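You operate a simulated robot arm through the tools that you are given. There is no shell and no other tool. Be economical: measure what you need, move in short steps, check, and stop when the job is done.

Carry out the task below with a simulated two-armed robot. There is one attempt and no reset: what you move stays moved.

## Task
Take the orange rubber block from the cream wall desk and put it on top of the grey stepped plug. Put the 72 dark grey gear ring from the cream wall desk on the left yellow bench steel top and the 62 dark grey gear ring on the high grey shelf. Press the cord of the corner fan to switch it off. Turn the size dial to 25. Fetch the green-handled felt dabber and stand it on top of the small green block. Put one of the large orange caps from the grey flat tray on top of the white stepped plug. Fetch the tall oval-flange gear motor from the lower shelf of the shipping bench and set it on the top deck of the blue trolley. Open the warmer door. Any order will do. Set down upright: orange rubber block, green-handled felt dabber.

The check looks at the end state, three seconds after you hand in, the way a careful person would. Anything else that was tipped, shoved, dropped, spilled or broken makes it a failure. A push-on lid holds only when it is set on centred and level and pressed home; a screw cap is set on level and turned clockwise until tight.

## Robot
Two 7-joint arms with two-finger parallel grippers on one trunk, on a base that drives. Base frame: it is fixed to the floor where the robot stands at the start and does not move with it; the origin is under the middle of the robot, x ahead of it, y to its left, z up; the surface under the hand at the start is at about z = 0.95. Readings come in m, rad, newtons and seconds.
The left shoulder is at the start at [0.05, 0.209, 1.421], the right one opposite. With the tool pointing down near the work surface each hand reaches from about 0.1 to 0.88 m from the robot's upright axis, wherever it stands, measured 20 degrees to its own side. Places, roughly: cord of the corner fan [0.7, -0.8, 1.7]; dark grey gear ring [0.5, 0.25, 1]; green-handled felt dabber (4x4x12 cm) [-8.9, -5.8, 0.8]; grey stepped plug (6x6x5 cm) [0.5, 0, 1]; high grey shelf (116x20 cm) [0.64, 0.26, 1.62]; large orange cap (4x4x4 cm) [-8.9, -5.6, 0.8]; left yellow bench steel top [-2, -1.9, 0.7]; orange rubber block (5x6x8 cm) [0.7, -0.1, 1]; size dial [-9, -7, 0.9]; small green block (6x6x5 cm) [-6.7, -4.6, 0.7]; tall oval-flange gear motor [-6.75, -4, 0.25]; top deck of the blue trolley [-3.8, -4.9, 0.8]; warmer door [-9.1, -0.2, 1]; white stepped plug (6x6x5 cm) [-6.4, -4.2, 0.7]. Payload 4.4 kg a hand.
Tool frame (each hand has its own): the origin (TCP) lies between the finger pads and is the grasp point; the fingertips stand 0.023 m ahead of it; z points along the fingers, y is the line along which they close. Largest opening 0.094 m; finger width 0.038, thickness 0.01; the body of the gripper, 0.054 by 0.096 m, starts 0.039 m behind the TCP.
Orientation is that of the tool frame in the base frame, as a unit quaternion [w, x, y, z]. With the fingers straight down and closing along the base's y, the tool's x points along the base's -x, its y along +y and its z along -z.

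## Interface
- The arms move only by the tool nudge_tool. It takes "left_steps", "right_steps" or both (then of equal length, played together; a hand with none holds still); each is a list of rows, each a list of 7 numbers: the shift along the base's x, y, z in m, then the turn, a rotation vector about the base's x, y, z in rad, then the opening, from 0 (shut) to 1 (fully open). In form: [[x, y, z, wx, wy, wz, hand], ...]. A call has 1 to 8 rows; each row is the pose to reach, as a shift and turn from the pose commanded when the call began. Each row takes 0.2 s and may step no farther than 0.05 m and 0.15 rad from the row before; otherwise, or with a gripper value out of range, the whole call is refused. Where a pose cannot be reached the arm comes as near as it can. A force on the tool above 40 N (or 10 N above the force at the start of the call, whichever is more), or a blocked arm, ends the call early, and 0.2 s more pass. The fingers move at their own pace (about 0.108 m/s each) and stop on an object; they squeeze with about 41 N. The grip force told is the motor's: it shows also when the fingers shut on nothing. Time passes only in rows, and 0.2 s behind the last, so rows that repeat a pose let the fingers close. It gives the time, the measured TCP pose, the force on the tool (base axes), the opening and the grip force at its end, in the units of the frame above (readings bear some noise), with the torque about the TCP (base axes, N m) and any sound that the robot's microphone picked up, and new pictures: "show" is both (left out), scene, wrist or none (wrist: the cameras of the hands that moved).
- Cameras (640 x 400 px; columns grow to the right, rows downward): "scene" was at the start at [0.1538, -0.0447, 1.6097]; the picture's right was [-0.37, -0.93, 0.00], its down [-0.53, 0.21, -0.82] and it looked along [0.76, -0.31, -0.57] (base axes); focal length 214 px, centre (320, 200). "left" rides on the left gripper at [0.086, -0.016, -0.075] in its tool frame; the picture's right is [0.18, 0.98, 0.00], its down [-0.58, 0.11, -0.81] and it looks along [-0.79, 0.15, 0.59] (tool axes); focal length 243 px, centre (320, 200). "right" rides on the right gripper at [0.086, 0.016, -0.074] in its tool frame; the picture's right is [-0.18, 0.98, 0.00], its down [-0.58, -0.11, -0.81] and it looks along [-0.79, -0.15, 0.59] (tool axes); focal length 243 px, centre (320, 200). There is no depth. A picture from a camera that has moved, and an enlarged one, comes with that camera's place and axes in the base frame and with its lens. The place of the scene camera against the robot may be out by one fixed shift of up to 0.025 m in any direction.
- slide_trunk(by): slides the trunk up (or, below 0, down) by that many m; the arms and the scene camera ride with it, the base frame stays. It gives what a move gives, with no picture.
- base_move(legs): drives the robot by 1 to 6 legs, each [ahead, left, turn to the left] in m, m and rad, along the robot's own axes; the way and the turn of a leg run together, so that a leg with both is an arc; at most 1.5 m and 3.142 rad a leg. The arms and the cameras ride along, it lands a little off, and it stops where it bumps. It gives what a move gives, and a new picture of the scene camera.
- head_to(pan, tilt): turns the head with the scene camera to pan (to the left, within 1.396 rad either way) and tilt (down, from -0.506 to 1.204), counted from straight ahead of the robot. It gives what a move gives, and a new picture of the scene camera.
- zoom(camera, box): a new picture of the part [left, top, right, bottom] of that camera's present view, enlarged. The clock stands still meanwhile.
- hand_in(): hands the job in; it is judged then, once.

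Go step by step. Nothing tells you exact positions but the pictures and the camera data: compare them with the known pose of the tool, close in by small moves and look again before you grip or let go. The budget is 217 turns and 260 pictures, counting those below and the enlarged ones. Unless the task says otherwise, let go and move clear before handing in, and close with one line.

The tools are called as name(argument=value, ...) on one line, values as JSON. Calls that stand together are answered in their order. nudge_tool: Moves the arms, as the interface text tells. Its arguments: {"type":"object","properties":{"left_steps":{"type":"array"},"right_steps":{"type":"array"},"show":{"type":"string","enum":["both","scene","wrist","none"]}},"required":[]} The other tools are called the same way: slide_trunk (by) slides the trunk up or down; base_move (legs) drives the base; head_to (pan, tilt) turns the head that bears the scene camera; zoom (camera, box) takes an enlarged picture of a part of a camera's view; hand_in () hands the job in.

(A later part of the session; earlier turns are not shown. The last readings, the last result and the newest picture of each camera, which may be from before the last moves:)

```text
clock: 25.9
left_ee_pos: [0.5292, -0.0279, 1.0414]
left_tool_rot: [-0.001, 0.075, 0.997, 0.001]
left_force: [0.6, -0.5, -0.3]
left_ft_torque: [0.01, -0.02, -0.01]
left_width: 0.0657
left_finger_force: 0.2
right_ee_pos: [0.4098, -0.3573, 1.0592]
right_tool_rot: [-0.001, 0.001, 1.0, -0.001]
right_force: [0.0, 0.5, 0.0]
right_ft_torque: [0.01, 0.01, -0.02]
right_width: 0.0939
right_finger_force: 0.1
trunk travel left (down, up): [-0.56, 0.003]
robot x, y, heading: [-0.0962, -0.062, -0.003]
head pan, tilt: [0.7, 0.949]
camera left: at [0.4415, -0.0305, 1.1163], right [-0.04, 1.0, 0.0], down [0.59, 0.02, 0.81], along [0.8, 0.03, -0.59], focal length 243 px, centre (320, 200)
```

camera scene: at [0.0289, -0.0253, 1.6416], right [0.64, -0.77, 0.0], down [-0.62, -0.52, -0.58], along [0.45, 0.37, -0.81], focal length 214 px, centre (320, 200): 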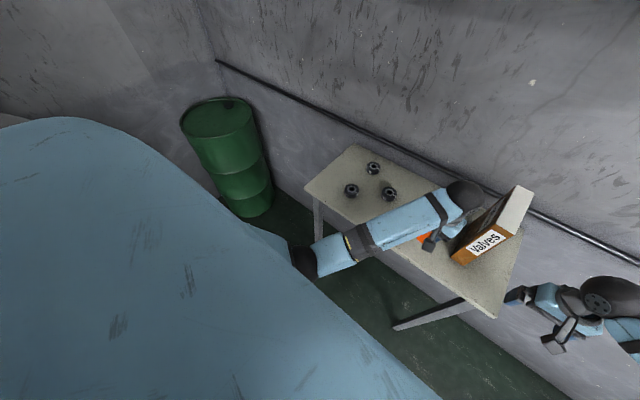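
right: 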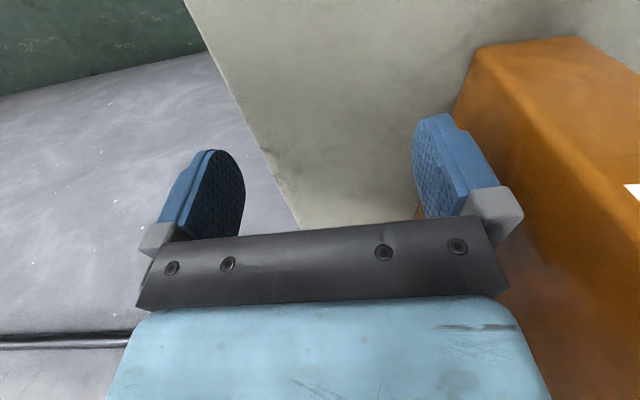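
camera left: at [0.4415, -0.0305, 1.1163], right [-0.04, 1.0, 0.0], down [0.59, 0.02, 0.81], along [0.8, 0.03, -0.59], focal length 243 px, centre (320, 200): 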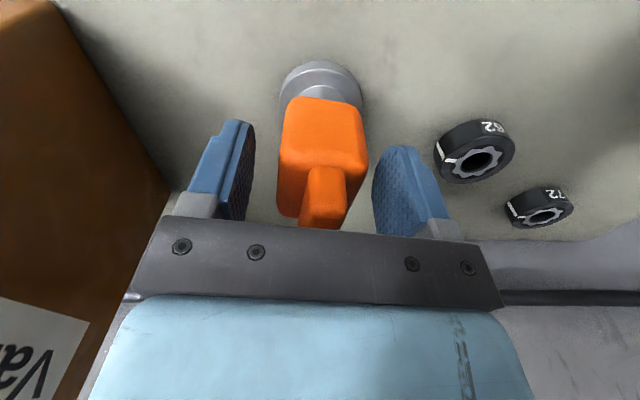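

The block stands. I rise clear and view it from above, then head for ring 62.

nudge_tool(left_steps=[[0, 0, 0.03, 0, 0, 0, 0.7], [0, 0, 0.07, 0, 0, 0, 0.8], [0, 0, 0.11, 0, 0, 0.05, 1], [0, 0.05, 0.11, 0, 0, 0.15, 1], [0, 0.09, 0.1, 0, 0, 0.15, 1], [-0.02, 0.13, 0.1, 0, 0, 0.15, 1]], show="wrist")

head_to(pan=0.0, tilt=0.75)

zoom(camera="scene", box=[200, 140, 400, 280])

```text
clock: 27.3
left_ee_pos: [0.509, 0.106, 1.1417]
left_tool_rot: [-0.001, -0.001, 1.0, 0.0]
left_force: [0.3, 0.3, -0.3]
left_ft_torque: [-0.02, -0.02, -0.03]
left_width: 0.0941
left_finger_force: 0.1
right_ee_pos: [0.4095, -0.354, 1.0607]
right_tool_rot: [0.0, 0.0, 1.0, -0.001]
right_force: [-0.1, 0.4, -0.1]
right_ft_torque: [-0.01, -0.03, -0.02]
right_width: 0.094
right_finger_force: 0.1
trunk travel left (down, up): [-0.56, 0.003]
robot x, y, heading: [-0.0995, -0.061, -0.003]
head pan, tilt: [0.7, 0.949]
camera left: at [0.4234, 0.0905, 1.2161], right [-0.19, 0.98, 0.0], down [0.58, 0.11, 0.81], along [0.79, 0.15, -0.59], focal length 243 px, centre (320, 200)
```

left: 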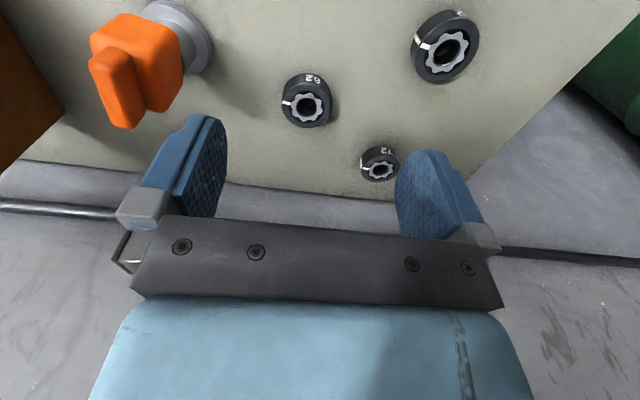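

```text
clock: 28.4
left_ee_pos: [0.5099, 0.103, 1.1414]
left_tool_rot: [-0.001, -0.001, 1.0, 0.0]
left_force: [0.1, 0.5, -0.5]
left_ft_torque: [-0.03, 0.0, 0.0]
left_width: 0.0942
left_finger_force: 0.0
right_ee_pos: [0.4092, -0.3566, 1.0602]
right_tool_rot: [0.001, 0.001, 1.0, 0.0]
right_force: [-0.1, -0.3, 0.1]
right_ft_torque: [-0.05, 0.01, -0.02]
right_width: 0.0939
right_finger_force: 0.1
trunk travel left (down, up): [-0.56, 0.003]
robot x, y, heading: [-0.0983, -0.0648, -0.012]
head pan, tilt: [0.0, 0.75]
camera scene: at [0.0546, -0.0723, 1.6573], right [0.0, -1.0, 0.0], down [-0.68, 0.0, -0.73], along [0.73, 0.0, -0.68], focal length 214 px, centre (320, 200)
```

scene: 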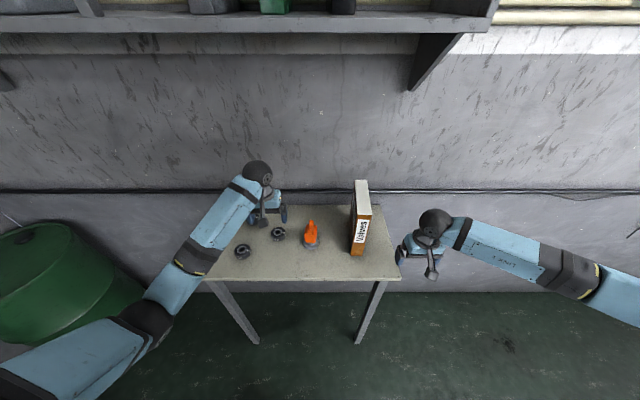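

```text
2.86 times, centred on (300, 210) of scene
camera zoom: at [0.0546, -0.0723, 1.6573], right [0.0, -1.0, 0.0], down [-0.68, 0.0, -0.73], along [0.73, 0.0, -0.68], focal length 613 px, centre (377, 171)
```

zoom: 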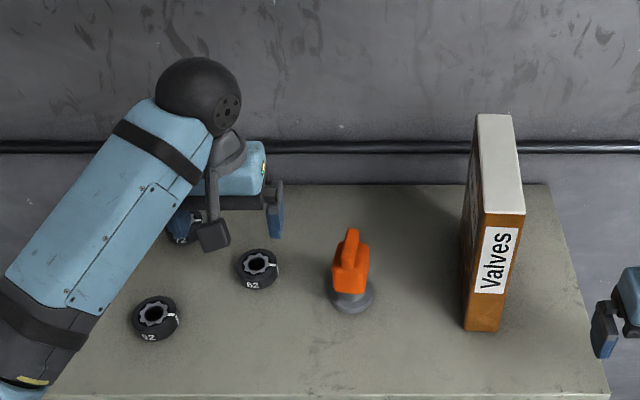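

Block stands upright on the plug. I re-read the ring labels to be sure.

zoom(camera="left", box=[260, 50, 350, 140])

zoom(camera="scene", box=[230, 220, 290, 260])

```text
4.44 times, centred on (305, 95) of left
camera zoom: at [0.4239, 0.0875, 1.2162], right [-0.19, 0.98, 0.0], down [0.58, 0.11, 0.81], along [0.79, 0.15, -0.59], focal length 1078 px, centre (387, 667)
```

zoom: 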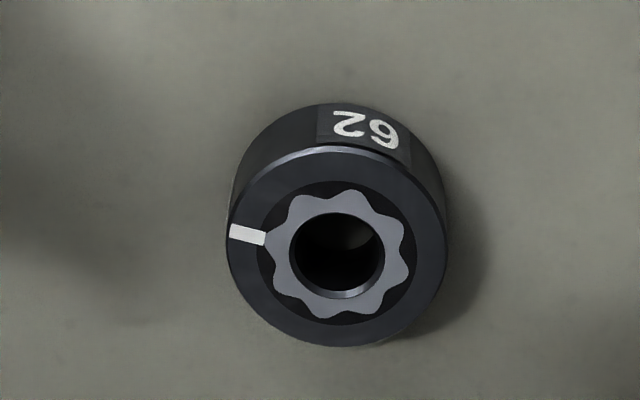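

```text
10.00 times, centred on (260, 240) of scene
camera zoom: at [0.0546, -0.0723, 1.6573], right [0.0, -1.0, 0.0], down [-0.68, 0.0, -0.73], along [0.73, 0.0, -0.68], focal length 2145 px, centre (920, -200)
```

zoom: 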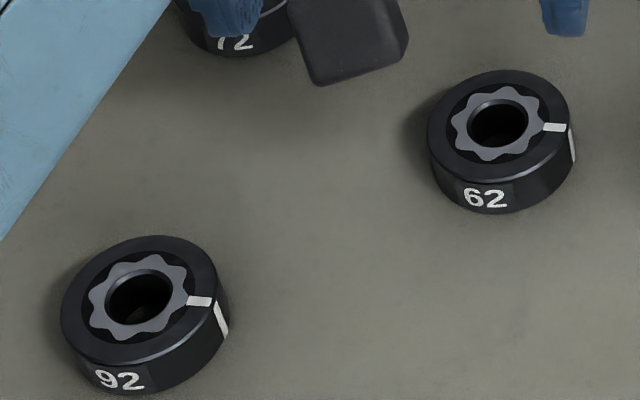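

Labels confirmed: 62 nearest the plug, 72 at the back, 92 the decoy. I go down over ring 62 at (0.579,0.104).

nudge_tool(left_steps=[[0.035, 0, -0.03, 0, 0, 0, 1], [0.069, 0, -0.07, 0, 0, 0, 1], [0.069, 0, -0.11, 0, 0, 0, 1], [0.069, 0, -0.13, 0, 0, 0, 1]], show="wrist")

```text
refused: row 2 steps farther than a row can; nothing moved
```

nudge_tool(left_steps=[[0.035, 0, -0.03, 0, 0, 0, 1], [0.069, 0, -0.06, 0, 0, 0, 1], [0.069, 0, -0.1, 0, 0, 0, 1], [0.069, 0, -0.13, 0, 0, 0, 1]], show="wrist")

```text
clock: 29.4
left_ee_pos: [0.5794, 0.1048, 1.0134]
left_tool_rot: [-0.001, -0.001, 1.0, 0.001]
left_force: [-0.5, -0.3, 0.0]
left_ft_torque: [0.02, 0.04, 0.03]
left_width: 0.0939
left_finger_force: 0.1
right_ee_pos: [0.4092, -0.3558, 1.06]
right_tool_rot: [0.0, 0.001, 1.0, 0.0]
right_force: [-0.3, -0.4, -0.3]
right_ft_torque: [-0.02, 0.02, -0.03]
right_width: 0.0938
right_finger_force: 0.1
trunk travel left (down, up): [-0.56, 0.003]
robot x, y, heading: [-0.1024, -0.0622, -0.002]
head pan, tilt: [0.0, 0.75]
camera left: at [0.4938, 0.0883, 1.0878], right [-0.19, 0.98, 0.0], down [0.58, 0.11, 0.81], along [0.79, 0.15, -0.59], focal length 243 px, centre (320, 200)
```

left: 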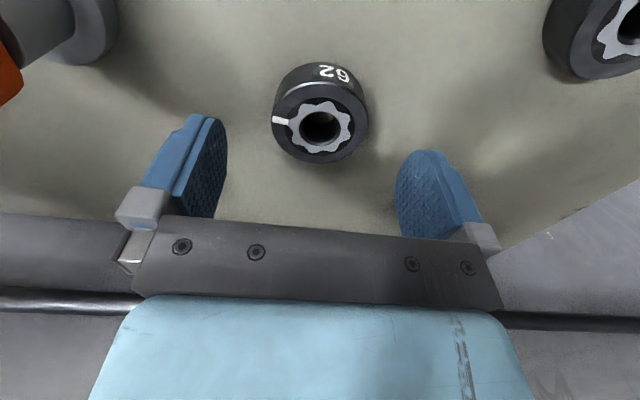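

Centred over the ring; down and grip.

nudge_tool(left_steps=[[-0.003, 0, -0.02, 0, 0, 0, 1], [-0.003, 0, -0.035, 0, 0, 0, 1], [-0.003, 0, -0.035, 0, 0, 0, 0], [-0.003, 0, -0.035, 0, 0, 0, 0], [-0.003, 0, -0.035, 0, 0, 0, 0]], show="wrist")

```text
clock: 30.6
left_ee_pos: [0.5754, 0.1049, 0.9776]
left_tool_rot: [-0.002, -0.001, 1.0, 0.001]
left_force: [0.7, -0.9, 0.0]
left_ft_torque: [-0.06, 0.01, 0.01]
left_width: 0.0553
left_finger_force: 40.7
right_ee_pos: [0.4107, -0.3563, 1.0598]
right_tool_rot: [-0.001, 0.001, 1.0, 0.0]
right_force: [-0.1, 0.8, -0.1]
right_ft_torque: [0.02, 0.0, -0.01]
right_width: 0.0942
right_finger_force: 0.0
trunk travel left (down, up): [-0.56, 0.003]
robot x, y, heading: [-0.0989, -0.0608, -0.001]
head pan, tilt: [0.0, 0.75]
camera left: at [0.4898, 0.0883, 1.0521], right [-0.19, 0.98, 0.0], down [0.58, 0.11, 0.81], along [0.79, 0.15, -0.59], focal length 243 px, centre (320, 200)
```

left: 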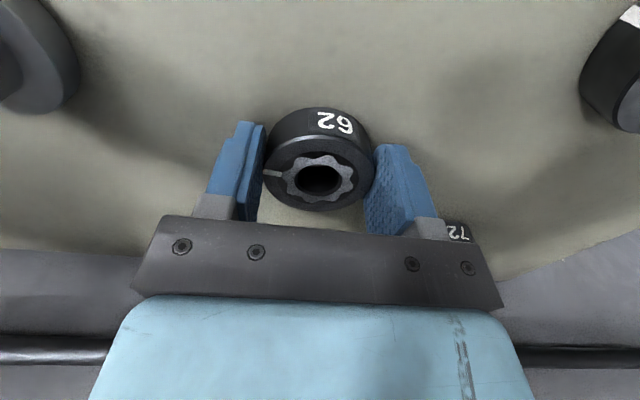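

Ring gripped. I retract toward the robot and rise in front of the shelf.

nudge_tool(left_steps=[[0, 0, 0.05, 0, 0, 0, 0], [-0.02, 0.01, 0.09, 0, 0, 0, 0], [-0.06, 0.03, 0.11, 0, 0, 0, 0], [-0.1, 0.05, 0.13, 0, 0, 0, 0], [-0.14, 0.07, 0.15, 0, 0, 0, 0], [-0.18, 0.09, 0.17, 0, 0, 0, 0], [-0.2, 0.11, 0.21, 0, 0, 0, 0], [-0.22, 0.13, 0.25, 0, 0, 0, 0]], show="none")

nudge_tool(left_steps=[[0, 0, 0.05, 0, 0, 0, 0], [0, 0, 0.1, 0, 0, 0, 0], [0, 0, 0.15, 0, 0, 0, 0], [0, 0, 0.2, 0, 0, 0, 0], [0, 0, 0.25, 0, 0, 0, 0], [0, 0, 0.3, 0, 0, 0, 0], [0, 0, 0.35, 0, 0, 0, 0], [0, 0, 0.4, 0, 0, 0, 0]], show="wrist")

head_to(pan=0.4, tilt=0.1)

```text
clock: 32.4
left_ee_pos: [0.3495, 0.2334, 1.2258]
left_tool_rot: [0.0, 0.0, 1.0, 0.001]
left_force: [0.0, -0.2, -3.1]
left_ft_torque: [-0.03, 0.01, -0.01]
left_width: 0.0553
left_finger_force: 40.6
right_ee_pos: [0.4076, -0.3559, 1.0609]
right_tool_rot: [0.001, 0.001, 1.0, 0.0]
right_force: [-0.3, 0.6, 0.2]
right_ft_torque: [-0.01, -0.01, 0.0]
right_width: 0.0939
right_finger_force: 0.0
trunk travel left (down, up): [-0.56, 0.003]
robot x, y, heading: [-0.1015, -0.0577, -0.006]
head pan, tilt: [0.0, 0.75]
```

```text
clock: 34.1
left_ee_pos: [0.3557, 0.2304, 1.6276]
left_tool_rot: [-0.001, -0.001, 1.0, 0.002]
left_force: [0.0, -0.5, -3.0]
left_ft_torque: [0.02, 0.01, -0.02]
left_width: 0.0551
left_finger_force: 41.3
right_ee_pos: [0.4089, -0.3572, 1.0593]
right_tool_rot: [0.0, 0.001, 1.0, 0.001]
right_force: [0.1, -0.2, 0.8]
right_ft_torque: [0.01, 0.0, 0.04]
right_width: 0.0943
right_finger_force: 0.0
trunk travel left (down, up): [-0.56, 0.003]
robot x, y, heading: [-0.0983, -0.0615, 0.0]
head pan, tilt: [0.0, 0.75]
camera left: at [0.2702, 0.2142, 1.7028], right [-0.19, 0.98, 0.0], down [0.58, 0.11, 0.81], along [0.79, 0.15, -0.59], focal length 243 px, centre (320, 200)
```

left: 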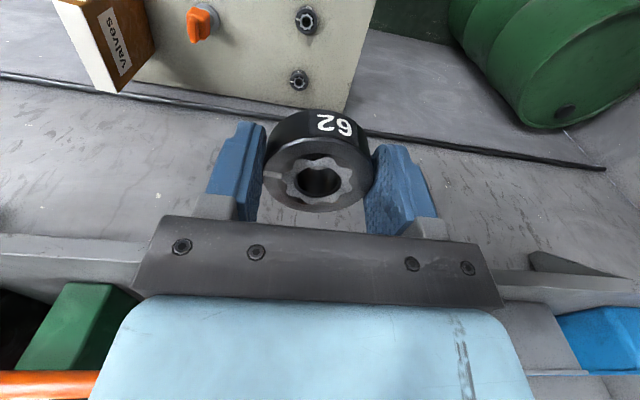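

```text
clock: 35.2
left_ee_pos: [0.3576, 0.2317, 1.6256]
left_tool_rot: [-0.001, -0.001, 1.0, 0.001]
left_force: [-0.3, 0.5, -2.9]
left_ft_torque: [-0.01, 0.04, -0.02]
left_width: 0.055
left_finger_force: 41.1
right_ee_pos: [0.4096, -0.3563, 1.0595]
right_tool_rot: [0.0, 0.001, 1.0, 0.0]
right_force: [0.4, -0.5, -1.1]
right_ft_torque: [0.0, 0.01, -0.03]
right_width: 0.094
right_finger_force: 0.2
trunk travel left (down, up): [-0.56, 0.003]
robot x, y, heading: [-0.0977, -0.0622, -0.001]
head pan, tilt: [0.4, 0.099]
camera scene: at [0.0571, -0.0369, 1.7162], right [0.39, -0.92, 0.0], down [-0.09, -0.04, -0.99], along [0.92, 0.38, -0.1], focal length 214 px, centre (320, 200)
```

scene: 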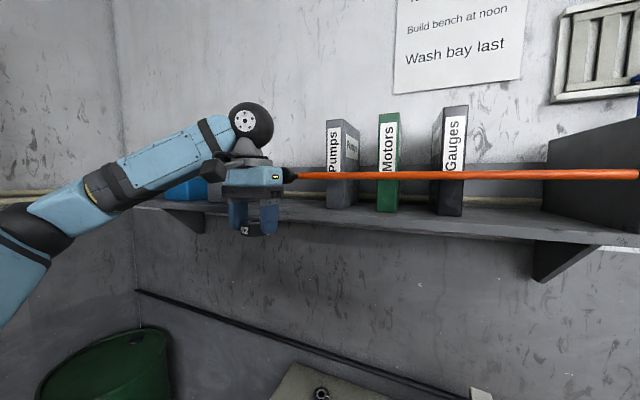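

The bar's knob is near (0.46,0.205,1.72). To keep the forearm left of it I drive the base 0.25 m left, then raise the hand.

base_move(legs=[[0, 0.25, 0]])

nudge_tool(left_steps=[[0, 0, 0.05, 0, 0, 0, 0], [0, 0, 0.1, 0, 0, 0, 0], [0, 0, 0.15, 0, 0, 0, 0], [0, -0.02, 0.19, 0, 0, 0, 0], [0, -0.04, 0.22, 0, 0, 0, 0]], show="both")

```text
clock: 38.0
left_ee_pos: [0.3616, 0.4776, 1.6277]
left_tool_rot: [-0.001, 0.003, 1.0, 0.002]
left_force: [-0.4, -0.4, -3.3]
left_ft_torque: [0.03, 0.01, -0.02]
left_width: 0.0549
left_finger_force: 40.6
right_ee_pos: [0.4094, -0.1111, 1.0598]
right_tool_rot: [0.0, 0.004, 1.0, 0.0]
right_force: [0.2, -0.9, -0.1]
right_ft_torque: [-0.03, 0.05, 0.06]
right_width: 0.0939
right_finger_force: 0.0
trunk travel left (down, up): [-0.56, 0.003]
robot x, y, heading: [-0.0993, 0.1883, -0.009]
head pan, tilt: [0.4, 0.099]
camera scene: at [0.0587, 0.2103, 1.7163], right [0.38, -0.92, 0.0], down [-0.09, -0.04, -1.0], along [0.92, 0.38, -0.1], focal length 214 px, centre (320, 200)
```

scene: 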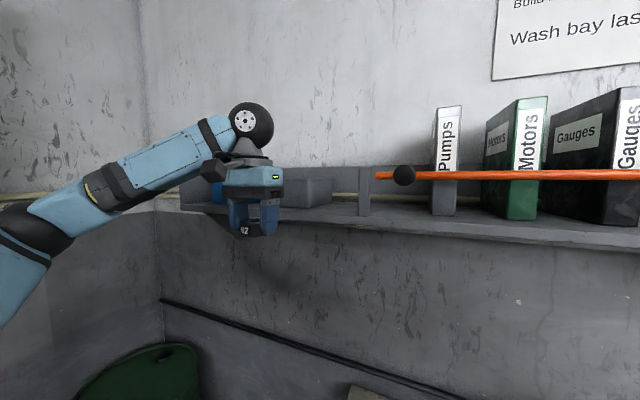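

```text
clock: 39.2
left_ee_pos: [0.3605, 0.4297, 1.8473]
left_tool_rot: [-0.001, 0.002, 1.0, 0.002]
left_force: [0.3, -1.6, -2.1]
left_ft_torque: [0.04, -0.02, 0.0]
left_width: 0.0551
left_finger_force: 40.6
right_ee_pos: [0.408, -0.1123, 1.0584]
right_tool_rot: [-0.001, 0.004, 1.0, 0.002]
right_force: [-0.3, -0.7, -0.8]
right_ft_torque: [-0.02, -0.02, -0.02]
right_width: 0.0939
right_finger_force: 0.0
trunk travel left (down, up): [-0.56, 0.003]
robot x, y, heading: [-0.0971, 0.1871, -0.005]
head pan, tilt: [0.4, 0.099]
camera scene: at [0.0579, 0.2068, 1.7164], right [0.38, -0.92, 0.0], down [-0.09, -0.04, -1.0], along [0.92, 0.38, -0.1], focal length 214 px, centre (320, 200)
camera left: at [0.2735, 0.4142, 1.9222], right [-0.18, 0.98, 0.01], down [0.58, 0.1, 0.81], along [0.79, 0.15, -0.59], focal length 243 px, centre (320, 200)
```

scene: 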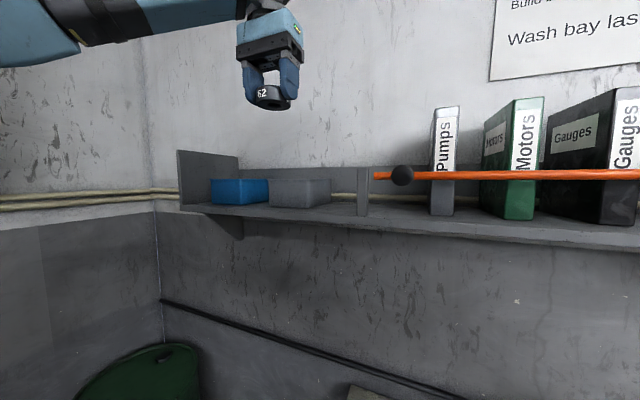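
left: 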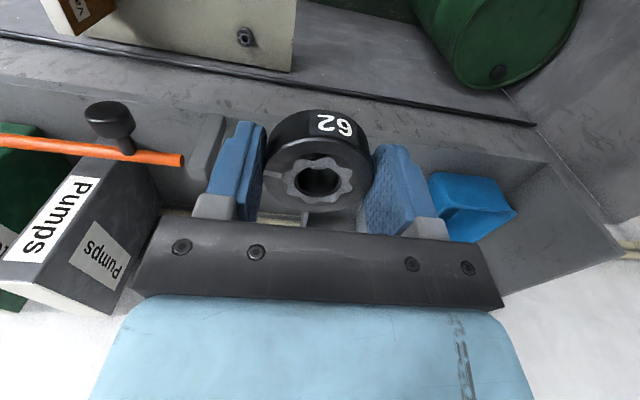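

The slot between post (y≈0.32) and Pumps (y≈0.15) is clear from above. I raise the right hand out of the way, then drive 0.07 m forward.

nudge_tool(right_steps=[[0, 0, 0.05, 0, 0, 0, 1], [-0.02, -0.03, 0.09, 0, 0, 0, 1], [-0.04, -0.06, 0.12, 0, 0, 0, 1], [-0.06, -0.1, 0.14, 0, 0, 0, 1]], show="none")

base_move(legs=[[0.07, 0, 0]])

nudge_tool(left_steps=[[0.02, -0.04, 0, 0, 0, 0, 0], [0.05, -0.08, 0, 0, 0, 0, 0], [0.08, -0.12, 0, 0, 0, 0, 0], [0.1, -0.16, 0, 0, 0, 0, 0], [0.13, -0.195, 0, 0, 0, 0, 0]], show="both")

```text
refused: row 2 steps farther than a row can; nothing moved
```

```text
clock: 40.2
left_ee_pos: [0.4206, 0.4338, 1.8494]
left_tool_rot: [0.003, 0.003, 1.0, 0.001]
left_force: [-1.9, 0.1, -3.3]
left_ft_torque: [-0.02, -0.02, 0.01]
left_width: 0.0552
left_finger_force: 41.2
right_ee_pos: [0.4742, -0.1102, 1.0639]
right_tool_rot: [0.003, 0.004, 1.0, 0.0]
right_force: [-0.6, -0.3, 1.1]
right_ft_torque: [0.0, -0.01, -0.01]
right_width: 0.0939
right_finger_force: 0.1
trunk travel left (down, up): [-0.56, 0.003]
robot x, y, heading: [-0.0302, 0.1875, -0.015]
head pan, tilt: [0.4, 0.099]
camera scene: at [0.1205, 0.2109, 1.7173], right [0.38, -0.92, 0.0], down [-0.09, -0.04, -1.0], along [0.92, 0.38, -0.09], focal length 214 px, centre (320, 200)
```

scene: 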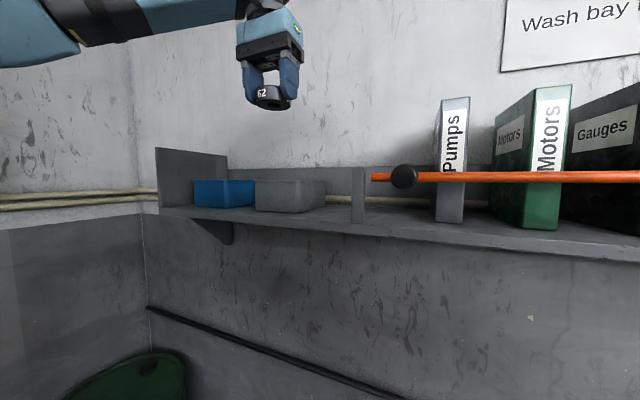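

```text
clock: 41.4
left_ee_pos: [0.5593, 0.2313, 1.8461]
left_tool_rot: [-0.001, 0.004, 1.0, 0.003]
left_force: [1.0, -0.8, -4.5]
left_ft_torque: [0.06, 0.01, 0.02]
left_width: 0.055
left_finger_force: 40.9
right_ee_pos: [0.4803, -0.1153, 1.0583]
right_tool_rot: [0.0, 0.004, 1.0, 0.003]
right_force: [0.1, -0.6, -0.8]
right_ft_torque: [-0.01, 0.01, -0.01]
right_width: 0.0937
right_finger_force: 0.0
trunk travel left (down, up): [-0.56, 0.003]
robot x, y, heading: [-0.0313, 0.1868, -0.006]
head pan, tilt: [0.4, 0.099]
camera scene: at [0.129, 0.2042, 1.7163], right [0.38, -0.92, 0.0], down [-0.09, -0.03, -1.0], along [0.92, 0.38, -0.1], focal length 214 px, centre (320, 200)
camera left: at [0.4742, 0.2165, 1.9213], right [-0.18, 0.98, 0.01], down [0.58, 0.1, 0.81], along [0.79, 0.15, -0.59], focal length 243 px, centre (320, 200)
```

scene: 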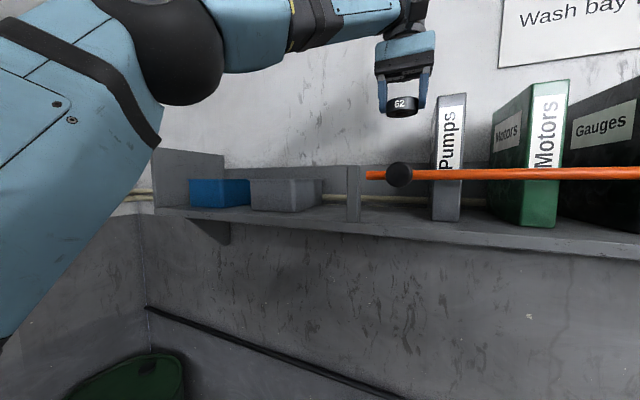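
left: 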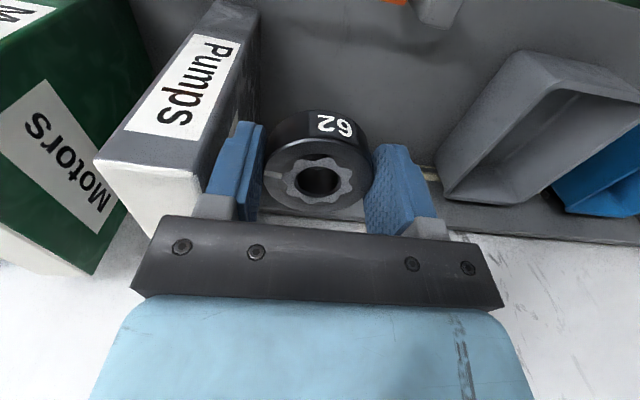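

Post, Pumps and grey bin all clear of (0.645,0.26). I move over it and descend part way.

nudge_tool(left_steps=[[0.04, 0.015, 0, 0, 0, 0, 0], [0.087, 0.028, 0, 0, 0, 0, 0], [0.087, 0.028, -0.04, 0, 0, 0, 0], [0.087, 0.028, -0.08, 0, 0, 0, 0], [0.087, 0.028, -0.12, 0, 0, 0, 0]], show="both")

```text
clock: 42.6
left_ee_pos: [0.6486, 0.2707, 1.7238]
left_tool_rot: [-0.001, 0.002, 1.0, -0.001]
left_force: [1.0, 0.9, -3.6]
left_ft_torque: [-0.04, 0.06, -0.03]
left_width: 0.0549
left_finger_force: 41.1
left hand out of reach, approached as far as the arm can: row 1, 2, 3
right_ee_pos: [0.481, -0.1098, 1.0581]
right_tool_rot: [-0.002, 0.004, 1.0, -0.001]
right_force: [0.7, -0.4, 0.2]
right_ft_torque: [-0.02, 0.02, 0.01]
right_width: 0.0938
right_finger_force: 0.1
trunk travel left (down, up): [-0.56, 0.003]
robot x, y, heading: [-0.0265, 0.1869, -0.011]
head pan, tilt: [0.4, 0.099]
camera scene: at [0.1321, 0.2141, 1.7159], right [0.38, -0.92, 0.0], down [-0.09, -0.04, -0.99], along [0.92, 0.38, -0.1], focal length 214 px, centre (320, 200)
camera left: at [0.5633, 0.2565, 1.7989], right [-0.18, 0.98, 0.0], down [0.58, 0.11, 0.8], along [0.79, 0.14, -0.59], focal length 243 px, centre (320, 200)
```

scene: 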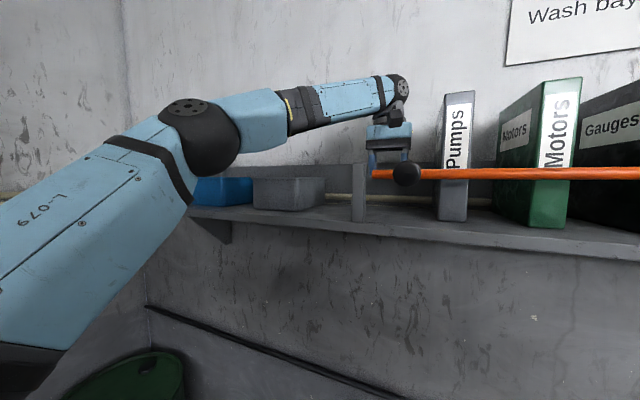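
left: 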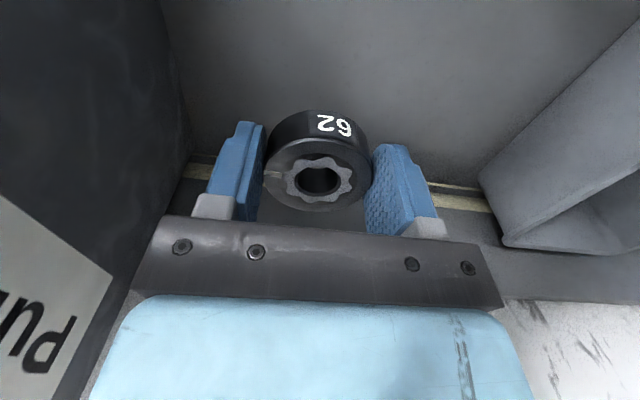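

Clear on both sides. I descend further toward the shelf surface.

nudge_tool(left_steps=[[0, -0.004, -0.025, 0, 0, 0, 0], [0, -0.004, -0.045, 0, 0, 0, 0], [0, -0.004, -0.055, 0, 0, 0, 0], [0, -0.004, -0.062, 0, 0, 0, 0]], show="both")

```text
clock: 43.6
left_ee_pos: [0.6474, 0.2625, 1.6647]
left_tool_rot: [-0.001, 0.003, 1.0, 0.001]
left_force: [0.6, 0.6, -3.2]
left_ft_torque: [-0.01, 0.0, -0.02]
left_width: 0.0551
left_finger_force: 40.6
right_ee_pos: [0.4796, -0.1108, 1.0594]
right_tool_rot: [0.0, 0.005, 1.0, 0.001]
right_force: [-0.1, -0.7, -0.1]
right_ft_torque: [-0.02, -0.05, 0.0]
right_width: 0.0939
right_finger_force: 0.1
trunk travel left (down, up): [-0.56, 0.003]
robot x, y, heading: [-0.0276, 0.1848, -0.011]
head pan, tilt: [0.4, 0.099]
camera scene: at [0.1291, 0.2103, 1.7162], right [0.38, -0.92, 0.0], down [-0.09, -0.04, -0.99], along [0.92, 0.38, -0.1], focal length 214 px, centre (320, 200)
camera left: at [0.5612, 0.2476, 1.7391], right [-0.18, 0.98, 0.0], down [0.58, 0.1, 0.81], along [0.79, 0.15, -0.59], focal length 243 px, centre (320, 200)
```

scene: 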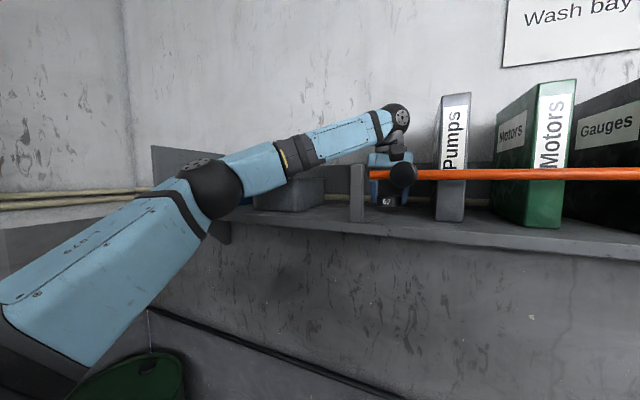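
left: 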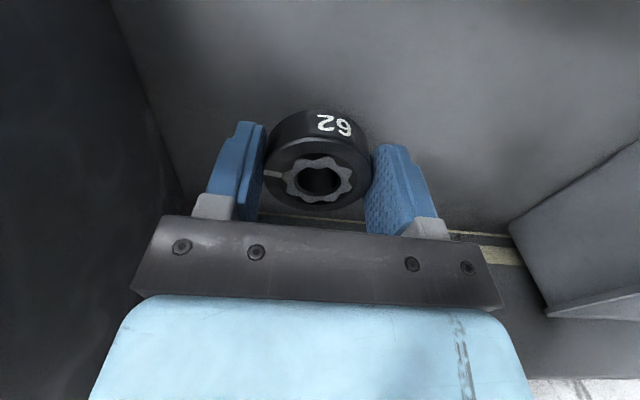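

nudge_tool(left_steps=[[0, 0, -0.005, 0, 0, 0, 0], [0, 0, -0.009, 0, 0, 0, 0], [0, 0, -0.012, 0, 0, 0, 0], [0, 0, -0.015, 0, 0, 0, 0]], show="wrist")

```text
clock: 44.6
left_ee_pos: [0.6472, 0.2646, 1.6492]
left_tool_rot: [-0.001, 0.003, 1.0, 0.001]
left_force: [0.2, 0.6, -4.1]
left_ft_torque: [0.0, -0.03, 0.02]
left_width: 0.0549
left_finger_force: 40.9
right_ee_pos: [0.4784, -0.1122, 1.06]
right_tool_rot: [0.0, 0.003, 1.0, 0.0]
right_force: [-0.4, -0.5, -0.7]
right_ft_torque: [0.0, 0.02, -0.01]
right_width: 0.0938
right_finger_force: 0.2
trunk travel left (down, up): [-0.56, 0.003]
robot x, y, heading: [-0.0297, 0.1864, -0.005]
head pan, tilt: [0.4, 0.099]
camera left: at [0.5612, 0.2479, 1.7247], right [-0.18, 0.98, 0.0], down [0.58, 0.1, 0.81], along [0.79, 0.15, -0.59], focal length 243 px, centre (320, 200)
```

left: 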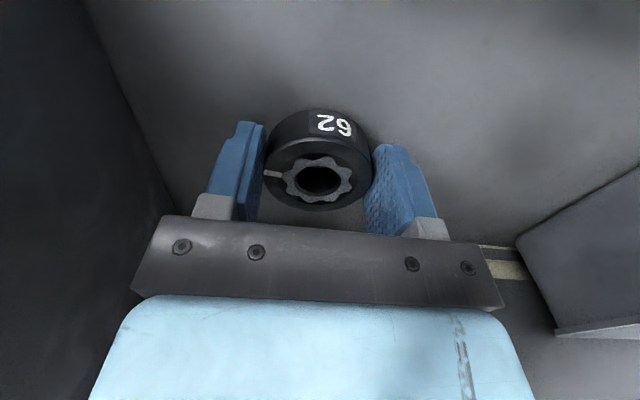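

nudge_tool(left_steps=[[0, 0, -0.002, 0, 0, 0, 0], [0, 0, -0.004, 0, 0, 0, 0], [0, 0, -0.006, 0, 0, 0, 0]], show="none")

```text
clock: 45.4
left_ee_pos: [0.6453, 0.263, 1.6472]
left_tool_rot: [0.001, 0.003, 1.0, 0.0]
left_force: [11.6, 1.9, 30.8]
left_ft_torque: [-0.26, -0.51, 0.24]
left_width: 0.0555
left_finger_force: 41.3
right_ee_pos: [0.4781, -0.1117, 1.0615]
right_tool_rot: [0.0, 0.004, 1.0, 0.0]
right_force: [0.6, 0.5, -0.2]
right_ft_torque: [0.0, 0.0, 0.01]
right_width: 0.0944
right_finger_force: 0.1
trunk travel left (down, up): [-0.56, 0.003]
robot x, y, heading: [-0.0265, 0.1889, -0.004]
head pan, tilt: [0.4, 0.099]
```

Contact with the shelf. I ease off and open the fingers partly.

nudge_tool(left_steps=[[0, 0, 0.002, 0, 0, 0, 0], [0, 0, 0.002, 0, 0, 0, 0.75], [0, 0, 0.002, 0, 0, 0, 0.75], [0, 0, 0.002, 0, 0, 0, 0.75]], show="wrist")

```text
clock: 46.4
left_ee_pos: [0.6467, 0.2637, 1.6466]
left_tool_rot: [-0.001, 0.004, 1.0, 0.002]
left_force: [-0.1, -0.2, 0.5]
left_ft_torque: [0.02, -0.02, 0.05]
left_width: 0.0706
left_finger_force: 0.1
right_ee_pos: [0.4786, -0.1109, 1.06]
right_tool_rot: [0.0, 0.004, 1.0, 0.0]
right_force: [0.4, -0.2, -0.7]
right_ft_torque: [0.02, -0.01, -0.01]
right_width: 0.094
right_finger_force: 0.1
trunk travel left (down, up): [-0.56, 0.003]
robot x, y, heading: [-0.0295, 0.1865, -0.01]
head pan, tilt: [0.4, 0.099]
camera left: at [0.5601, 0.2478, 1.7209], right [-0.18, 0.98, 0.0], down [0.58, 0.1, 0.81], along [0.79, 0.14, -0.59], focal length 243 px, centre (320, 200)
```

left: 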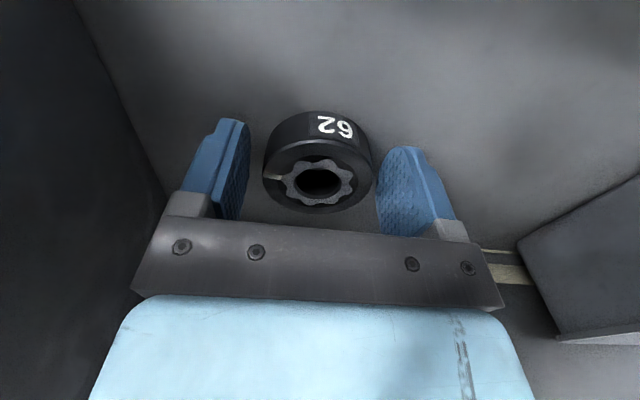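

Ring 62 rests on the shelf. I lift straight up, then retract along the way I came.

nudge_tool(left_steps=[[0, 0, 0.04, 0, 0, 0, 0.75], [0, 0, 0.08, 0, 0, 0, 0.75], [0, 0, 0.12, 0, 0, 0, 0.75], [-0.01, -0.005, 0.16, 0, 0, 0, 0.75], [-0.05, -0.01, 0.19, 0, 0, 0, 0.75]], show="wrist")

nudge_tool(left_steps=[[-0.04, 0.02, 0, 0, 0, 0, 0.75], [-0.07, 0.06, 0, 0, 0, 0, 1], [-0.11, 0.09, 0, 0, 0, 0, 1], [-0.14, 0.12, 0, 0, 0, 0, 1], [-0.18, 0.15, 0, 0, 0, 0, 1], [-0.22, 0.17, 0, 0, 0, 0, 1]], show="scene")

```text
refused: row 5 steps farther than a row can; nothing moved
```

```text
clock: 47.0
left_ee_pos: [0.5908, 0.3, 1.6461]
left_tool_rot: [0.003, -0.005, 1.0, -0.001]
left_force: [0.2, -0.9, -0.1]
left_ft_torque: [0.02, -0.02, -0.02]
left_width: 0.0941
left_finger_force: 0.2
right_ee_pos: [0.4782, -0.1133, 1.0594]
right_tool_rot: [0.0, 0.005, 1.0, 0.002]
right_force: [-0.3, 0.2, 0.6]
right_ft_torque: [0.04, -0.01, 0.0]
right_width: 0.0942
right_finger_force: 0.0
trunk travel left (down, up): [-0.56, 0.003]
robot x, y, heading: [-0.0263, 0.1855, -0.011]
head pan, tilt: [0.4, 0.099]
stopped in row 2 (left hand): the force on the tool passed its limit at 131 N (the readings are from after the stop); the commanded pose is now the measured one
camera scene: at [0.1288, 0.2075, 1.7162], right [0.38, -0.93, 0.0], down [-0.09, -0.04, -1.0], along [0.92, 0.38, -0.1], focal length 214 px, centre (320, 200)
```

scene: 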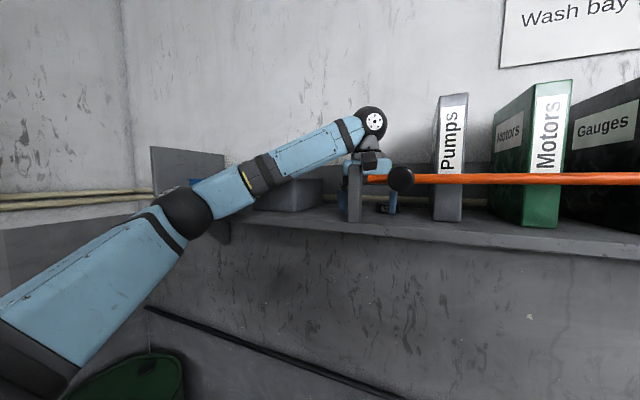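

My second call ran after a refusal and the hand bumped the post at shelf level. I lift straight up now and inspect.

nudge_tool(left_steps=[[0, 0, 0.02, 0, 0, 0, 1], [0, -0.005, 0.05, 0, 0, 0, 1], [0, -0.01, 0.09, 0, 0, 0, 1]], show="both")

```text
clock: 47.8
left_ee_pos: [0.586, 0.2903, 1.7371]
left_tool_rot: [0.003, -0.005, 1.0, -0.002]
left_force: [0.3, 0.3, 0.2]
left_ft_torque: [0.07, -0.03, -0.01]
left_width: 0.0939
left_finger_force: 0.1
right_ee_pos: [0.4766, -0.1127, 1.0596]
right_tool_rot: [0.001, 0.005, 1.0, 0.002]
right_force: [-0.2, -0.1, 0.3]
right_ft_torque: [-0.02, -0.02, 0.03]
right_width: 0.094
right_finger_force: 0.1
trunk travel left (down, up): [-0.56, 0.003]
robot x, y, heading: [-0.0293, 0.186, -0.013]
head pan, tilt: [0.4, 0.099]
camera scene: at [0.126, 0.2082, 1.7165], right [0.38, -0.93, 0.0], down [-0.09, -0.04, -1.0], along [0.92, 0.38, -0.1], focal length 214 px, centre (320, 200)
camera left: at [0.5001, 0.2736, 1.8117], right [-0.19, 0.98, -0.01], down [0.57, 0.12, 0.81], along [0.8, 0.15, -0.59], focal length 243 px, centre (320, 200)
```

scene: 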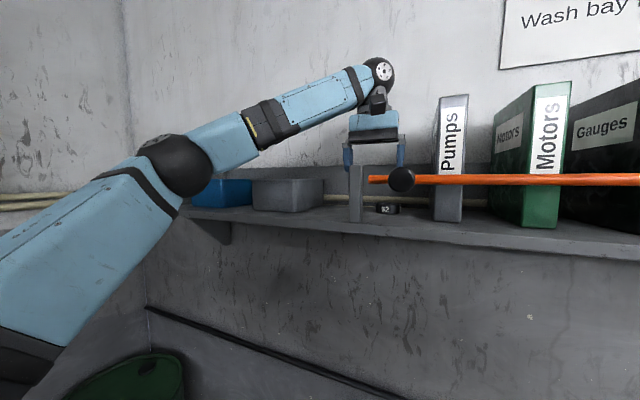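
left: 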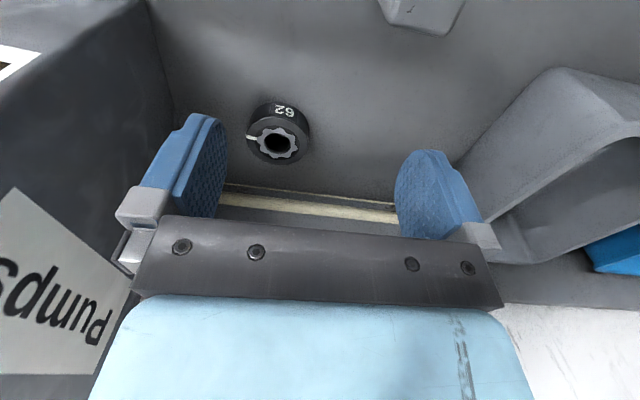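

No harm: ring 62 lies flat on the shelf, post and bins in place. I rise to 1.85 and back out.

nudge_tool(left_steps=[[0, 0, 0.04, 0, 0, 0, 1], [0, 0, 0.08, 0, 0, 0, 1], [0, 0, 0.115, 0, 0, 0, 1], [-0.03, 0.03, 0.115, 0, 0, 0, 1], [-0.06, 0.06, 0.115, 0, 0, 0, 1], [-0.09, 0.09, 0.115, 0, 0, 0, 1], [-0.12, 0.12, 0.115, 0, 0, 0, 1]], show="none")

```text
clock: 49.4
left_ee_pos: [0.4641, 0.4187, 1.8504]
left_tool_rot: [0.003, -0.005, 1.0, -0.004]
left_force: [0.6, 1.5, 0.3]
left_ft_torque: [-0.01, -0.01, -0.01]
left_width: 0.0942
left_finger_force: 0.1
right_ee_pos: [0.4756, -0.1077, 1.0616]
right_tool_rot: [0.0, 0.003, 1.0, 0.0]
right_force: [0.0, -0.5, -0.3]
right_ft_torque: [0.01, 0.03, 0.0]
right_width: 0.0941
right_finger_force: 0.0
trunk travel left (down, up): [-0.56, 0.003]
robot x, y, heading: [-0.0291, 0.1875, -0.013]
head pan, tilt: [0.4, 0.099]
```

Now I back the base 0.12 m so both hands clear the shelf and desk.

base_move(legs=[[-0.12, 0, 0]])

head_to(pan=0.0, tilt=0.75)

```text
clock: 50.6
left_ee_pos: [0.3511, 0.4191, 1.8505]
left_tool_rot: [0.002, -0.006, 1.0, -0.002]
left_force: [0.8, -0.2, -0.8]
left_ft_torque: [-0.01, -0.01, 0.03]
left_width: 0.094
left_finger_force: 0.0
right_ee_pos: [0.36, -0.1089, 1.0605]
right_tool_rot: [0.0, 0.003, 1.0, 0.001]
right_force: [-0.1, 0.8, -0.3]
right_ft_torque: [0.01, 0.04, -0.03]
right_width: 0.0939
right_finger_force: 0.0
trunk travel left (down, up): [-0.56, 0.003]
robot x, y, heading: [-0.1484, 0.1894, -0.01]
head pan, tilt: [0.4, 0.099]
camera scene: at [0.0107, 0.2122, 1.716], right [0.38, -0.92, 0.0], down [-0.09, -0.04, -0.99], along [0.92, 0.38, -0.1], focal length 214 px, centre (320, 200)
```

scene: 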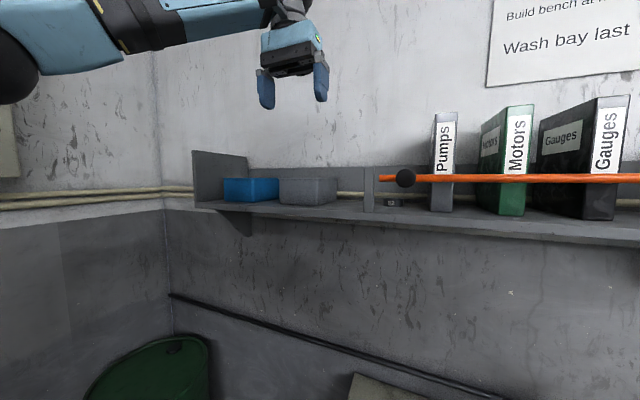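

```text
clock: 51.6
left_ee_pos: [0.3485, 0.4165, 1.8512]
left_tool_rot: [0.002, -0.006, 1.0, -0.002]
left_force: [1.0, 0.1, 0.0]
left_ft_torque: [0.03, 0.06, 0.0]
left_width: 0.0941
left_finger_force: 0.1
right_ee_pos: [0.3598, -0.1094, 1.0597]
right_tool_rot: [0.001, 0.003, 1.0, 0.001]
right_force: [0.3, -0.1, 0.4]
right_ft_torque: [0.02, 0.0, 0.04]
right_width: 0.0941
right_finger_force: 0.1
trunk travel left (down, up): [-0.56, 0.003]
robot x, y, heading: [-0.1527, 0.1888, -0.01]
head pan, tilt: [0.0, 0.75]
camera scene: at [0.0067, 0.1755, 1.6573], right [-0.01, -1.0, 0.0], down [-0.68, 0.01, -0.73], along [0.73, -0.01, -0.68], focal length 214 px, centre (320, 200)
```

scene: 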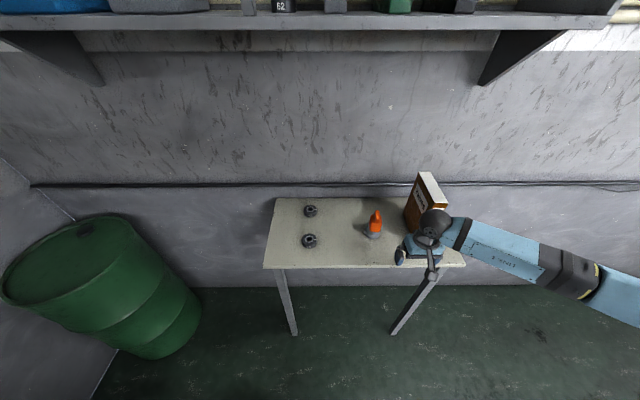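

Ring 62 shows upright on the shelf. I lower the left hand in front of the shelf toward ring 72.

nudge_tool(left_steps=[[-0.02, 0, -0.045, 0, 0, 0, 1], [-0.03, -0.02, -0.085, 0, 0, 0, 1], [-0.03, -0.04, -0.13, 0, 0, 0, 1], [-0.03, -0.06, -0.17, 0, 0, 0, 1], [-0.03, -0.08, -0.21, 0, 0, 0, 1], [-0.03, -0.1, -0.25, 0, 0, 0, 1], [-0.03, -0.12, -0.29, 0, 0, 0, 1], [-0.03, -0.14, -0.33, 0, 0, 0, 1]], show="none")

nudge_tool(left_steps=[[0, -0.01, -0.045, 0, 0, 0, 1], [0, -0.02, -0.09, 0, 0, 0, 1], [0, -0.03, -0.135, 0, 0, 0, 1], [0, -0.04, -0.18, 0, 0, 0, 1], [0, -0.05, -0.225, 0, 0, 0, 1], [0.03, -0.05, -0.26, 0, 0, 0, 1], [0.06, -0.05, -0.29, 0, 0, 0, 1], [0.09, -0.05, -0.32, 0, 0, 0, 1]], show="wrist")

```text
clock: 53.4
left_ee_pos: [0.3197, 0.2784, 1.5189]
left_tool_rot: [0.002, -0.007, 1.0, -0.003]
left_force: [-0.2, -1.2, -0.8]
left_ft_torque: [0.03, 0.0, 0.04]
left_width: 0.0941
left_finger_force: 0.1
right_ee_pos: [0.3585, -0.1092, 1.0591]
right_tool_rot: [0.0, 0.003, 1.0, 0.0]
right_force: [0.0, 0.8, -0.6]
right_ft_torque: [0.01, 0.0, 0.02]
right_width: 0.0941
right_finger_force: 0.0
trunk travel left (down, up): [-0.56, 0.003]
robot x, y, heading: [-0.1487, 0.1886, -0.009]
head pan, tilt: [0.0, 0.75]
```

```text
clock: 55.2
left_ee_pos: [0.4077, 0.2274, 1.2012]
left_tool_rot: [0.002, -0.006, 1.0, -0.003]
left_force: [-1.1, -0.4, -0.8]
left_ft_torque: [0.0, 0.01, -0.04]
left_width: 0.0938
left_finger_force: 0.0
right_ee_pos: [0.3594, -0.1095, 1.0593]
right_tool_rot: [-0.001, 0.004, 1.0, 0.002]
right_force: [-0.2, -0.2, 0.2]
right_ft_torque: [0.0, -0.03, -0.01]
right_width: 0.094
right_finger_force: 0.1
trunk travel left (down, up): [-0.56, 0.003]
robot x, y, heading: [-0.1491, 0.1909, -0.011]
head pan, tilt: [0.0, 0.75]
camera left: at [0.3217, 0.2122, 1.2754], right [-0.2, 0.98, -0.01], down [0.58, 0.12, 0.81], along [0.79, 0.15, -0.59], focal length 243 px, centre (320, 200)
```

left: 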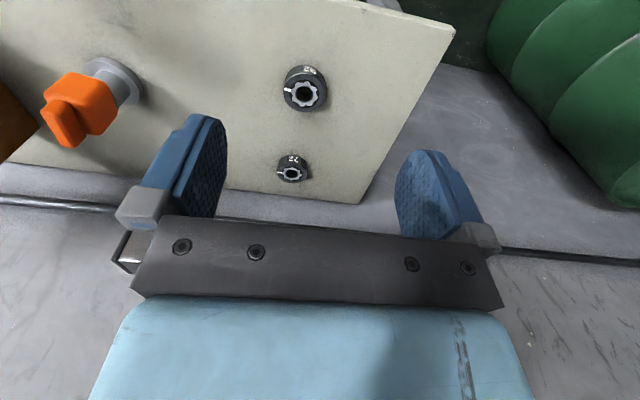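

Ring 72 is at about (0.657,0.222). I approach over it, staying above ring 92.

nudge_tool(left_steps=[[0.045, 0, -0.02, 0, 0, 0, 1], [0.09, 0, -0.04, 0, 0, 0, 1], [0.135, 0, -0.06, 0, 0, 0, 1], [0.18, -0.003, -0.08, 0, 0, 0, 1], [0.22, -0.004, -0.1, 0, 0, 0, 1], [0.247, -0.004, -0.13, 0, 0, 0, 1], [0.247, -0.004, -0.17, 0, 0, 0, 1]], show="wrist")

```text
clock: 56.8
left_ee_pos: [0.6416, 0.2273, 1.0517]
left_tool_rot: [0.004, -0.005, 1.0, -0.003]
left_force: [0.2, -0.4, 0.6]
left_ft_torque: [-0.04, 0.0, -0.01]
left_width: 0.094
left_finger_force: 0.1
left hand out of reach, approached as far as the arm can: row 6, 7
right_ee_pos: [0.3597, -0.1086, 1.0608]
right_tool_rot: [0.0, 0.003, 1.0, 0.0]
right_force: [0.6, 0.5, -0.5]
right_ft_torque: [-0.02, 0.02, -0.02]
right_width: 0.0942
right_finger_force: 0.1
trunk travel left (down, up): [-0.56, 0.003]
robot x, y, heading: [-0.1484, 0.1843, -0.005]
head pan, tilt: [0.0, 0.75]
camera left: at [0.555, 0.212, 1.1257], right [-0.19, 0.98, -0.01], down [0.57, 0.12, 0.81], along [0.79, 0.15, -0.59], focal length 243 px, centre (320, 200)
```

left: 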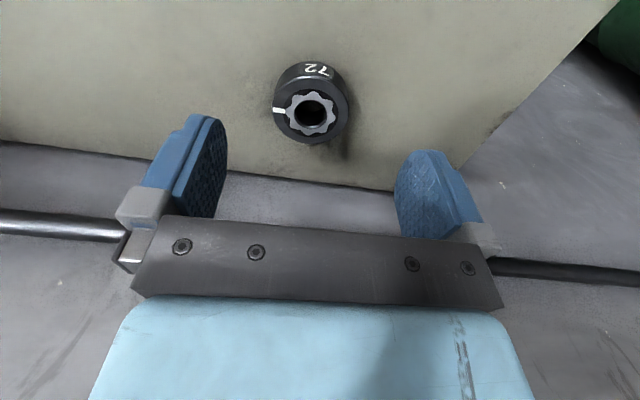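

Slightly out of reach, so I pull the hand back 5 cm and drive 7 cm forward.

nudge_tool(left_steps=[[-0.03, 0, 0, 0, 0, 0, 1], [-0.06, 0, 0, 0, 0, 0, 1]], show="none")

base_move(legs=[[0.08, 0, 0]])

zoom(camera="left", box=[0, 0, 640, 400])

```text
clock: 57.4
left_ee_pos: [0.5805, 0.2281, 1.0513]
left_tool_rot: [0.004, -0.006, 1.0, -0.002]
left_force: [0.1, -0.3, 0.4]
left_ft_torque: [-0.01, 0.01, -0.03]
left_width: 0.0939
left_finger_force: 0.0
right_ee_pos: [0.3572, -0.1111, 1.0608]
right_tool_rot: [0.001, 0.003, 1.0, 0.001]
right_force: [0.4, -0.4, -0.2]
right_ft_torque: [0.01, 0.01, 0.04]
right_width: 0.094
right_finger_force: 0.0
trunk travel left (down, up): [-0.56, 0.003]
robot x, y, heading: [-0.1477, 0.1914, -0.01]
head pan, tilt: [0.0, 0.75]
```

```text
clock: 58.5
left_ee_pos: [0.6614, 0.2289, 1.0527]
left_tool_rot: [0.002, -0.007, 1.0, -0.002]
left_force: [-0.3, -0.2, -0.2]
left_ft_torque: [0.01, 0.0, -0.01]
left_width: 0.0942
left_finger_force: 0.0
right_ee_pos: [0.4386, -0.1098, 1.0597]
right_tool_rot: [0.001, 0.003, 1.0, 0.001]
right_force: [-0.1, 0.5, 0.0]
right_ft_torque: [0.0, 0.02, -0.01]
right_width: 0.0942
right_finger_force: 0.1
trunk travel left (down, up): [-0.56, 0.003]
robot x, y, heading: [-0.0665, 0.1851, -0.009]
head pan, tilt: [0.0, 0.75]
camera scene: at [0.085, 0.1752, 1.6575], right [-0.01, -1.0, 0.0], down [-0.68, 0.01, -0.73], along [0.73, -0.01, -0.68], focal length 214 px, centre (320, 200)
```

scene: 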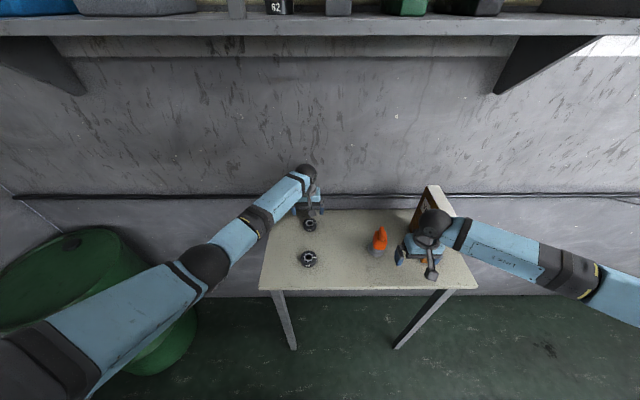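

```text
1.00 times, centred on (320, 200) of left (not enlarged: the box is as wide or as high as the picture)
camera zoom: at [0.5752, 0.213, 1.1269], right [-0.2, 0.98, -0.01], down [0.57, 0.12, 0.81], along [0.79, 0.16, -0.59], focal length 243 px, centre (320, 200)
```

zoom: 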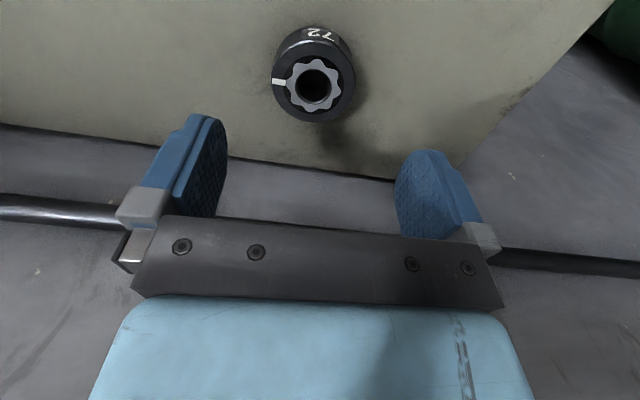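

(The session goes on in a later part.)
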